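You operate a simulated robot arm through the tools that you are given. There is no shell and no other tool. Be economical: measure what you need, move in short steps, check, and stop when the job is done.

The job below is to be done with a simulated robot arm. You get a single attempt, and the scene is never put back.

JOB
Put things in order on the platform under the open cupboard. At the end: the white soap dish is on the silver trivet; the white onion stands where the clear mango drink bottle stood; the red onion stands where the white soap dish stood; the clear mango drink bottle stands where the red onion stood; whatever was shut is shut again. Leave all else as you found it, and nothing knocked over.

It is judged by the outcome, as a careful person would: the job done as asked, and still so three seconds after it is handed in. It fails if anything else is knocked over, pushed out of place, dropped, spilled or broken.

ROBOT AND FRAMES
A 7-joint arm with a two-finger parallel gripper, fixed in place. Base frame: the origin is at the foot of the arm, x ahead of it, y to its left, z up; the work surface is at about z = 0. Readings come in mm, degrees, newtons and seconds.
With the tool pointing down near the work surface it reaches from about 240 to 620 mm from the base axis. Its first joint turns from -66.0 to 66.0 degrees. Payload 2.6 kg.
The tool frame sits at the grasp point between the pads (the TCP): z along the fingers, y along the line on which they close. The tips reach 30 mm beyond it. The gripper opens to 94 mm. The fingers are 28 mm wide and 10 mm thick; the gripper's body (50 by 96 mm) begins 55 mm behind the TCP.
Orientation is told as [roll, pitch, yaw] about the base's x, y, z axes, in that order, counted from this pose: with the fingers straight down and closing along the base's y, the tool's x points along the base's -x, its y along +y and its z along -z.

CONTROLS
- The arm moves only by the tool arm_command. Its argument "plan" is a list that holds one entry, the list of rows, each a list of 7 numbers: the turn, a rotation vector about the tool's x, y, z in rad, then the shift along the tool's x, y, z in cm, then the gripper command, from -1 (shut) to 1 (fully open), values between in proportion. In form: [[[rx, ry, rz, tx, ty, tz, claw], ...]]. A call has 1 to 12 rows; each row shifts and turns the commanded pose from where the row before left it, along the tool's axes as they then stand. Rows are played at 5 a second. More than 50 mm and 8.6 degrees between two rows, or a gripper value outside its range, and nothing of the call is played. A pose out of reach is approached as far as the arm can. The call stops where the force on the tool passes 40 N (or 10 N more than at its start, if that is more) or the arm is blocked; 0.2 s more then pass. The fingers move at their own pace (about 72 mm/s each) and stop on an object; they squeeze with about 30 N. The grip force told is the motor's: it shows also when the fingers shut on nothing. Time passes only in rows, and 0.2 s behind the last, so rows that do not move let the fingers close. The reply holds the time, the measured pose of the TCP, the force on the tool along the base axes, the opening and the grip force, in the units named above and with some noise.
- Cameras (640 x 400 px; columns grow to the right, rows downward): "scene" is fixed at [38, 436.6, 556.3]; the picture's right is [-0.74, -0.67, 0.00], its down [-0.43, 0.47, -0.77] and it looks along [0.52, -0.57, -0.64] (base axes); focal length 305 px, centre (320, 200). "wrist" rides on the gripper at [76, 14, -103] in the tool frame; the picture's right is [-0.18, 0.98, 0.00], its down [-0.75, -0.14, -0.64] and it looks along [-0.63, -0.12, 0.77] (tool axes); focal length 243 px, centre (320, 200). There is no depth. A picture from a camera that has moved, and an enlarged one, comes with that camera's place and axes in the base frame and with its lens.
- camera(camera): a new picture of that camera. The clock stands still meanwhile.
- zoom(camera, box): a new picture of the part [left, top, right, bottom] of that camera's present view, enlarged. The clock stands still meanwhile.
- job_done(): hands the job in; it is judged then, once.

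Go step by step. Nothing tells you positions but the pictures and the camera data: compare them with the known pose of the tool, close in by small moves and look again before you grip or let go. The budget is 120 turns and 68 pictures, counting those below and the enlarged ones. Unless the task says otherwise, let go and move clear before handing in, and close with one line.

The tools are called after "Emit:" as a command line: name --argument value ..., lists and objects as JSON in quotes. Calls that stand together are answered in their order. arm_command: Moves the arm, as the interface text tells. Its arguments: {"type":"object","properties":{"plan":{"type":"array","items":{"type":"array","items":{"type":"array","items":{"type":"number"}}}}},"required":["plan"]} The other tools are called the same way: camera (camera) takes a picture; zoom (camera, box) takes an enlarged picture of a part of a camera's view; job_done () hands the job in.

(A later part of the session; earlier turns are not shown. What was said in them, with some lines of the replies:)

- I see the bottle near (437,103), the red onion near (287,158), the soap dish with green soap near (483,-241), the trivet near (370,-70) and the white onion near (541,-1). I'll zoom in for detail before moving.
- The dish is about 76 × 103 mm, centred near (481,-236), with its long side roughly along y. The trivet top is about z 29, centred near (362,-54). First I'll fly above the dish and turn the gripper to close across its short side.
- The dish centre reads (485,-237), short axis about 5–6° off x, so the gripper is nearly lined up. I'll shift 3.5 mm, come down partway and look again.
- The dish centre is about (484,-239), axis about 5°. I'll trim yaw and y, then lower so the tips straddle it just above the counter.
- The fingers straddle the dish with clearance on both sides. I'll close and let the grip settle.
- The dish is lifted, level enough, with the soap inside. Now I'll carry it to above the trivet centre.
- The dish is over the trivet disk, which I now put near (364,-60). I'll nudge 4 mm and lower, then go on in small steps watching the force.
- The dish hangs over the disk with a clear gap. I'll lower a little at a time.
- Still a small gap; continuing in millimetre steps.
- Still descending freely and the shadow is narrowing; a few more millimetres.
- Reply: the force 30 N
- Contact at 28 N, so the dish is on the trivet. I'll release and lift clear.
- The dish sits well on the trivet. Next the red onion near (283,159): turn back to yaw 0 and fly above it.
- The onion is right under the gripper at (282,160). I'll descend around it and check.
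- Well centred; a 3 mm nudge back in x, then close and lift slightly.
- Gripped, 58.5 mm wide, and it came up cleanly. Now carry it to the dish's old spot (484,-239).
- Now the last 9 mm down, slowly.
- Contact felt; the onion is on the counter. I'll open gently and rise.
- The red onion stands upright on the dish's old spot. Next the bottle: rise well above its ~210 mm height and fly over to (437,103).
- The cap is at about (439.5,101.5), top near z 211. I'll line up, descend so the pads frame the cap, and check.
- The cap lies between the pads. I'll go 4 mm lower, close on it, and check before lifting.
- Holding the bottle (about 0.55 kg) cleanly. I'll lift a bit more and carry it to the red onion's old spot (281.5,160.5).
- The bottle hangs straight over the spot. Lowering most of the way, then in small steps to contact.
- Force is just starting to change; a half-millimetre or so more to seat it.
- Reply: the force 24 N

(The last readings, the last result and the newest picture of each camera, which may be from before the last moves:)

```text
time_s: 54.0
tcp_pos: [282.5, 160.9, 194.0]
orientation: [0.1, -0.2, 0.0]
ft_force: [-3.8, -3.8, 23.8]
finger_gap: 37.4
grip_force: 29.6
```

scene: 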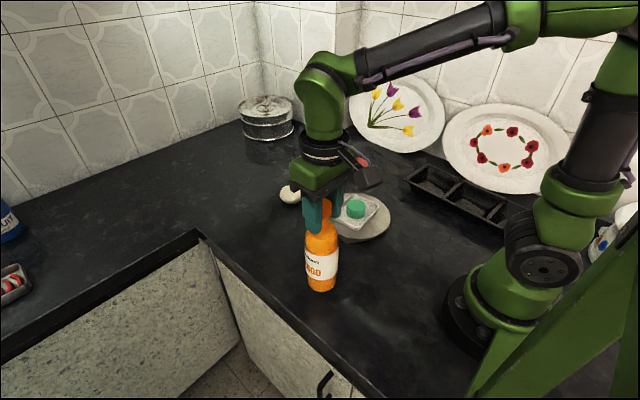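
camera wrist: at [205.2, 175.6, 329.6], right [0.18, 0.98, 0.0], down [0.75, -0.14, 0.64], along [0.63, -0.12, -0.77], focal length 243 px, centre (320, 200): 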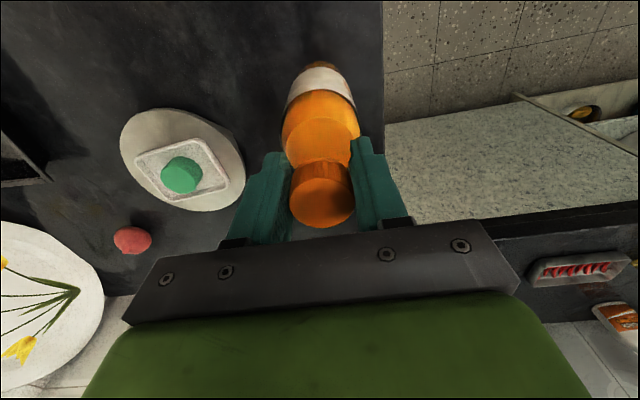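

Seated. Releasing slowly and rising straight up.

Emit:
arm_command --plan '[[[0, 0, 0, 0, 0, -0.05, -1], [0, 0, 0, 0, 0, 0, -0.1], [0, 0, 0, 0, 0, 0, 0.1], [0, 0, 0, 0, 0, 0, 0.6], [0, 0, 0, 0, 0, 0, 1], [0, 0, 0, 0, 0, 0, 1]]]'

Emit:
arm_command --plan '[[[0, 0, 0, 0, 0, -1, 1], [0, 0, 0, 0, 0, -2, 1], [0, 0, 0, 0, 0, -3, 1], [0, 0, 0, 0, 0, -3, 1], [0, 0, 0, 0, 0, 0, 1]]]'

Emit:
camera --camera "wrist"

Emit:
camera --camera "scene"

```text
time_s: 55.4
tcp_pos: [282.0, 160.9, 195.6]
orientation: [0.0, 0.0, 0.1]
ft_force: [-0.1, -0.3, 0.2]
finger_gap: 94.2
grip_force: 0.0
```

```text
time_s: 56.6
tcp_pos: [281.7, 161.1, 285.0]
orientation: [0.1, 0.1, -0.1]
ft_force: [-1.1, 0.6, -0.7]
finger_gap: 94.2
grip_force: 0.0
```

```text
30 pictures are left
camera wrist: at [206.2, 175.2, 387.1], right [0.18, 0.98, 0.0], down [0.75, -0.14, 0.64], along [0.63, -0.12, -0.77], focal length 243 px, centre (320, 200)
```

wrist: 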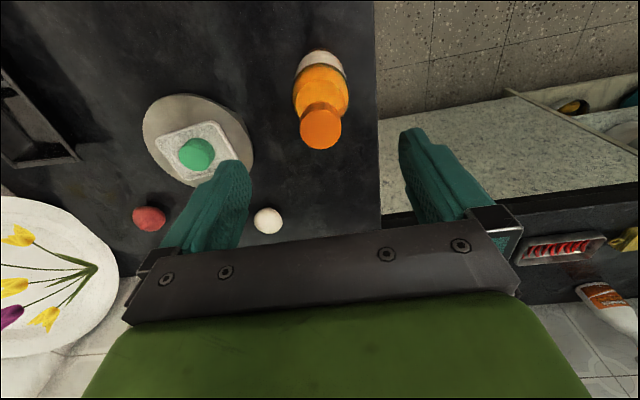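

```text
29 pictures are left
```

scene: 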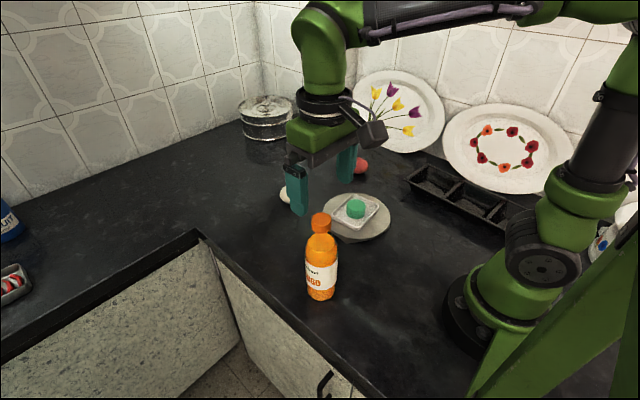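

The bottle stands. Now the white onion near (541,-4): fly over while high, then come down to look.

Emit:
arm_command --plan '[[[0, 0, 0, -3.25, -2.06, 0, 1], [0, 0, 0, -3.25, -2.06, 0, 1], [0, 0, 0, -3.25, -2.06, 0, 1], [0, 0, 0, -3.25, -2.06, 0, 1], [0, 0, 0, -3.25, -2.06, 0, 1], [0, 0, 0, -3.25, -2.06, 0, 1], [0, 0, 0, -3.25, -2.06, 0, 1], [0, 0, 0, -3.25, -2.06, 0, 1], [0, 0, 0, 0, 0, 4, 1], [0, 0, 0, 0, 0, 4, 1], [0, 0, 0, 0, 0, 0, 1]]]'

Emit:
camera --camera "wrist"

Emit:
camera --camera "scene"

```text
time_s: 59.0
tcp_pos: [542.6, -3.7, 205.8]
orientation: [0.0, 0.1, 0.0]
ft_force: [-0.5, 0.4, 0.1]
finger_gap: 94.0
grip_force: 0.0
```

```text
28 pictures are left
camera wrist: at [467.0, 10.5, 306.7], right [0.18, 0.98, 0.0], down [0.75, -0.14, 0.64], along [0.63, -0.12, -0.77], focal length 243 px, centre (320, 200)
```

wrist: 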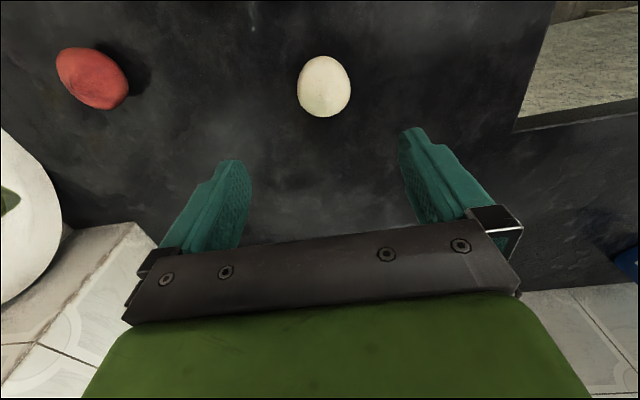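

```text
27 pictures are left
```

scene: 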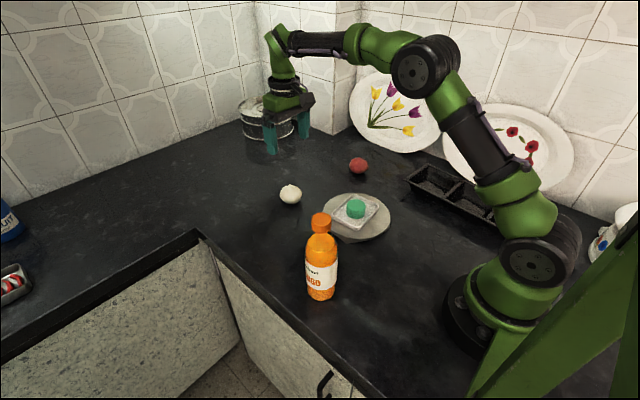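

The onion is at about (541,1). I'll trim and descend around it.

Emit:
arm_command --plan '[[[0, 0, 0, 0.05, 0.4, 3, 1], [0, 0, 0, 0, 0, 4, 1], [0, 0, 0, 0, 0, 4, 1], [0, 0, 0, 0, 0, 3, 1], [0, 0, 0, 0, 0, 2, 1], [0, 0, 0, 0, 0, 1, 1], [0, 0, 0, 0, 0, 0, 1]]]'

Emit:
camera --camera "wrist"

Emit:
zoom --camera "scene" --box '[220, 130, 360, 230]'

```text
time_s: 60.6
tcp_pos: [540.8, -1.2, 35.2]
orientation: [0.0, -0.1, -0.1]
ft_force: [0.6, -0.8, 0.7]
finger_gap: 94.2
grip_force: 0.0
```

```text
26 pictures are left
camera wrist: at [465.4, 13.8, 136.7], right [0.18, 0.98, 0.0], down [0.75, -0.14, 0.64], along [0.63, -0.12, -0.77], focal length 243 px, centre (320, 200)
```

wrist: 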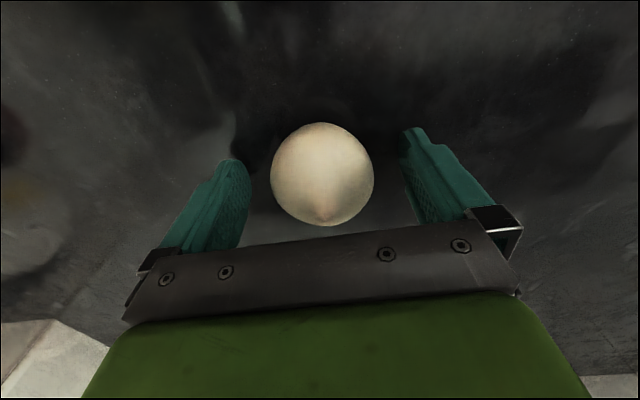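

```text
4.00 times, centred on (290, 180) of scene
camera zoom: at [38.0, 436.6, 556.3], right [-0.74, -0.67, 0.0], down [-0.43, 0.47, -0.77], along [0.52, -0.57, -0.64], focal length 1221 px, centre (440, 280)
```

zoom: 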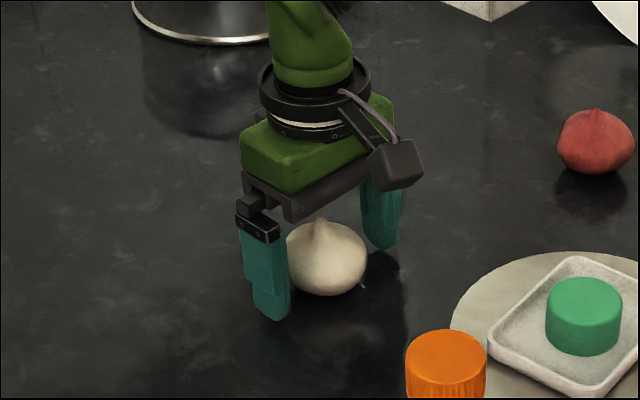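

Centred as with the red onion. Same small nudge, then close and lift.

Emit:
arm_command --plan '[[[0, 0, 0, 0.2, 0, 0, 1], [0, 0, 0, 0, 0, 0, 0.4], [0, 0, 0, 0, 0, 0, 0], [0, 0, 0, 0, 0, 0, -1], [0, 0, 0, 0, 0, 0, -1]]]'

Emit:
arm_command --plan '[[[0, 0, 0, 0, 0, -1, -1], [0, 0, 0, 0, 0, -2, -1], [0, 0, 0, 0, 0, -3, -1], [0, 0, 0, 0, 0, -2, -1], [0, 0, 0, 0, 0, 0, -1]]]'

```text
time_s: 61.8
tcp_pos: [540.4, -1.5, 35.6]
orientation: [0.0, -0.1, 0.0]
ft_force: [0.1, 0.7, 0.3]
finger_gap: 59.4
grip_force: 30.3
```

```text
time_s: 63.0
tcp_pos: [538.1, -0.4, 116.7]
orientation: [0.0, 0.0, 0.0]
ft_force: [0.4, -0.1, -1.1]
finger_gap: 59.3
grip_force: 30.7
```

Holding it. Now carry to the bottle's old spot (439.5,101.5) and lower to just above the counter.

Emit:
arm_command --plan '[[[0, 0, 0, 0.8, 0.8, 0, -1], [0, 0, 0, 1.8, 1.8, 0, -1], [0, 0, 0, 2.4, 2.5, 0, -1], [0, 0, 0, 2.4, 2.5, 0, -1], [0, 0, 0, 1.8, 1.8, 0, -1], [0, 0, 0, 0.8, 0.8, 0, -1], [0, 0, 0, 0, 0, 2, -1], [0, 0, 0, 0, 0, 3, -1], [0, 0, 0, 0, 0, 1.5, -1], [0, 0, 0, 0, 0, 0.7, -1], [0, 0, 0, 0, 0, 0, -1]]]'

Emit:
arm_command --plan '[[[0, 0, 0, 0, 0, 0.2, -1], [0, 0, 0, 0, 0, 0.1, -1], [0, 0, 0, 0, 0, 0.1, -1], [0, 0, 0, 0, 0, 0, -1]]]'

```text
time_s: 65.4
tcp_pos: [438.3, 102.6, 44.1]
orientation: [0.1, 0.0, 0.1]
ft_force: [-0.5, 0.2, -1.8]
finger_gap: 59.2
grip_force: 29.6
```

```text
time_s: 66.4
tcp_pos: [440.3, 103.4, 39.9]
orientation: [0.0, -0.1, 0.0]
ft_force: [-0.5, -0.4, -1.7]
finger_gap: 59.6
grip_force: 30.1
```

Emit:
arm_command --plan '[[[0, 0, 0, 0, 0, 0.1, -1], [0, 0, 0, 0, 0, 0.1, -1], [0, 0, 0, 0, 0, 0, -1]]]'

Emit:
arm_command --plan '[[[0, 0, 0, 0, 0, 0.1, -1], [0, 0, 0, 0, 0, 0, -1]]]'

Emit:
arm_command --plan '[[[0, 0, 0, 0, 0, 0.1, -1], [0, 0, 0, 0, 0, 0, -1]]]'

Emit:
zoom --camera "scene" --box '[240, 170, 340, 250]'

```text
time_s: 67.2
tcp_pos: [439.9, 102.1, 37.7]
orientation: [0.0, 0.0, 0.0]
ft_force: [0.5, 0.2, 0.1]
finger_gap: 59.4
grip_force: 30.0
```

```text
time_s: 67.8
tcp_pos: [439.1, 103.8, 34.6]
orientation: [0.0, 0.0, 0.0]
ft_force: [-0.5, 0.1, -0.3]
finger_gap: 59.7
grip_force: 30.0
```

```text
time_s: 68.4
tcp_pos: [438.8, 101.9, 35.3]
orientation: [0.0, 0.0, 0.1]
ft_force: [-1.0, 0.4, 1.4]
finger_gap: 59.3
grip_force: 30.0
```

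```text
5.00 times, centred on (290, 210) of scene
camera zoom: at [38.0, 436.6, 556.3], right [-0.74, -0.67, 0.0], down [-0.43, 0.47, -0.77], along [0.52, -0.57, -0.64], focal length 1526 px, centre (470, 150)
```

zoom: 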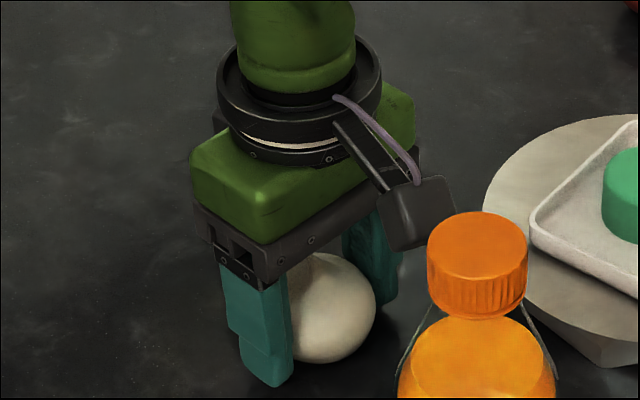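

Emit:
arm_command --plan '[[[0, 0, 0, 0, 0, 0.05, -1], [0, 0, 0, 0, 0, 0, -1]]]'

```text
time_s: 69.0
tcp_pos: [439.5, 101.9, 35.0]
orientation: [-0.1, 0.0, -0.1]
ft_force: [-6.5, -2.3, 15.4]
finger_gap: 59.3
grip_force: 30.1
```

Seated on the counter. Releasing and rising, then a full check.

Emit:
arm_command --plan '[[[0, 0, 0, 0, 0, 0, 0.3], [0, 0, 0, 0, 0, 0, 0.5], [0, 0, 0, 0, 0, 0, 1], [0, 0, 0, 0, 0, 0, 1]]]'

Emit:
arm_command --plan '[[[0, 0, 0, 0, 0, -1, 1], [0, 0, 0, 0, 0, -3, 1], [0, 0, 0, 0, 0, -4, 1], [0, 0, 0, 0, 0, -4, 1], [0, 0, 0, 0, 0, -4.5, 1], [0, 0, 0, 0, 0, -4.5, 1], [0, 0, 0, 0, 0, -4.5, 1], [0, 0, 0, 0, 0, 0, 1]]]'

Emit:
camera --camera "scene"

Emit:
camera --camera "wrist"

Emit:
zoom --camera "scene" --box '[240, 140, 420, 310]'

```text
time_s: 70.0
tcp_pos: [439.3, 102.7, 34.7]
orientation: [-0.1, 0.0, -0.1]
ft_force: [0.1, 0.1, 0.8]
finger_gap: 93.9
grip_force: 0.1
```

```text
time_s: 71.8
tcp_pos: [441.0, 100.5, 288.4]
orientation: [-0.1, 0.0, 0.1]
ft_force: [-0.5, 0.6, -0.4]
finger_gap: 94.1
grip_force: 0.1
```

```text
23 pictures are left
```

scene: 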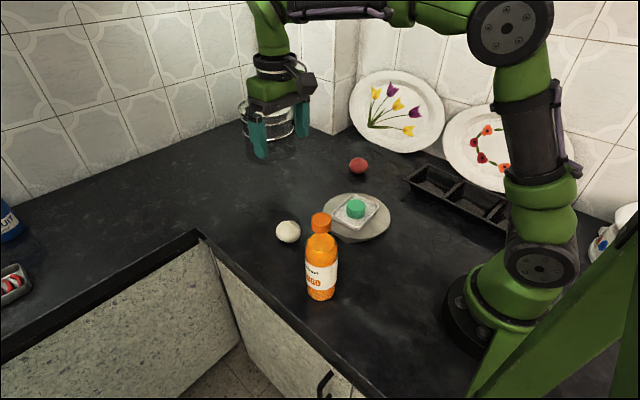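

```text
22 pictures are left
camera wrist: at [364.0, 115.7, 389.9], right [0.18, 0.98, 0.0], down [0.75, -0.14, 0.64], along [0.63, -0.12, -0.77], focal length 243 px, centre (320, 200)
```

wrist: 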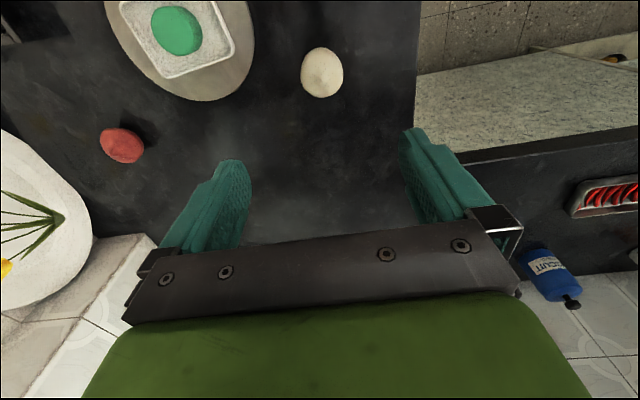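

```text
2.35 times, centred on (330, 225) of scene
camera zoom: at [38.0, 436.6, 556.3], right [-0.74, -0.67, 0.0], down [-0.43, 0.47, -0.77], along [0.52, -0.57, -0.64], focal length 718 px, centre (296, 141)
```

zoom: 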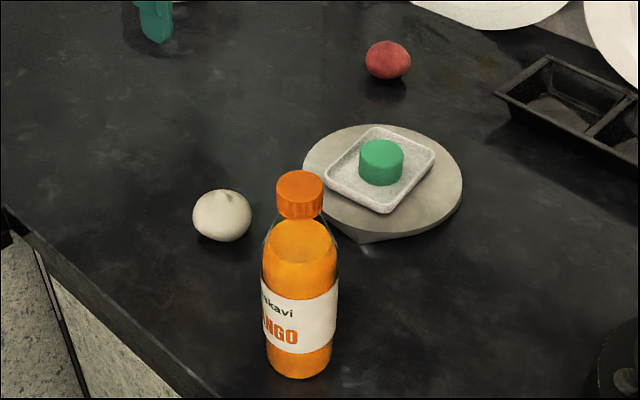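

Everything is in its place and upright, nothing else has moved, no door or drawer was opened, and the arm is clear. I'm handing in now.

Emit:
job_done

```text
The job is handed in.
```

The job is handed in: the soap dish (with its soap) is on the trivet, the white onion is on the bottle's old spot, the red onion is on the dish's, and the bottle is on the red onion's.
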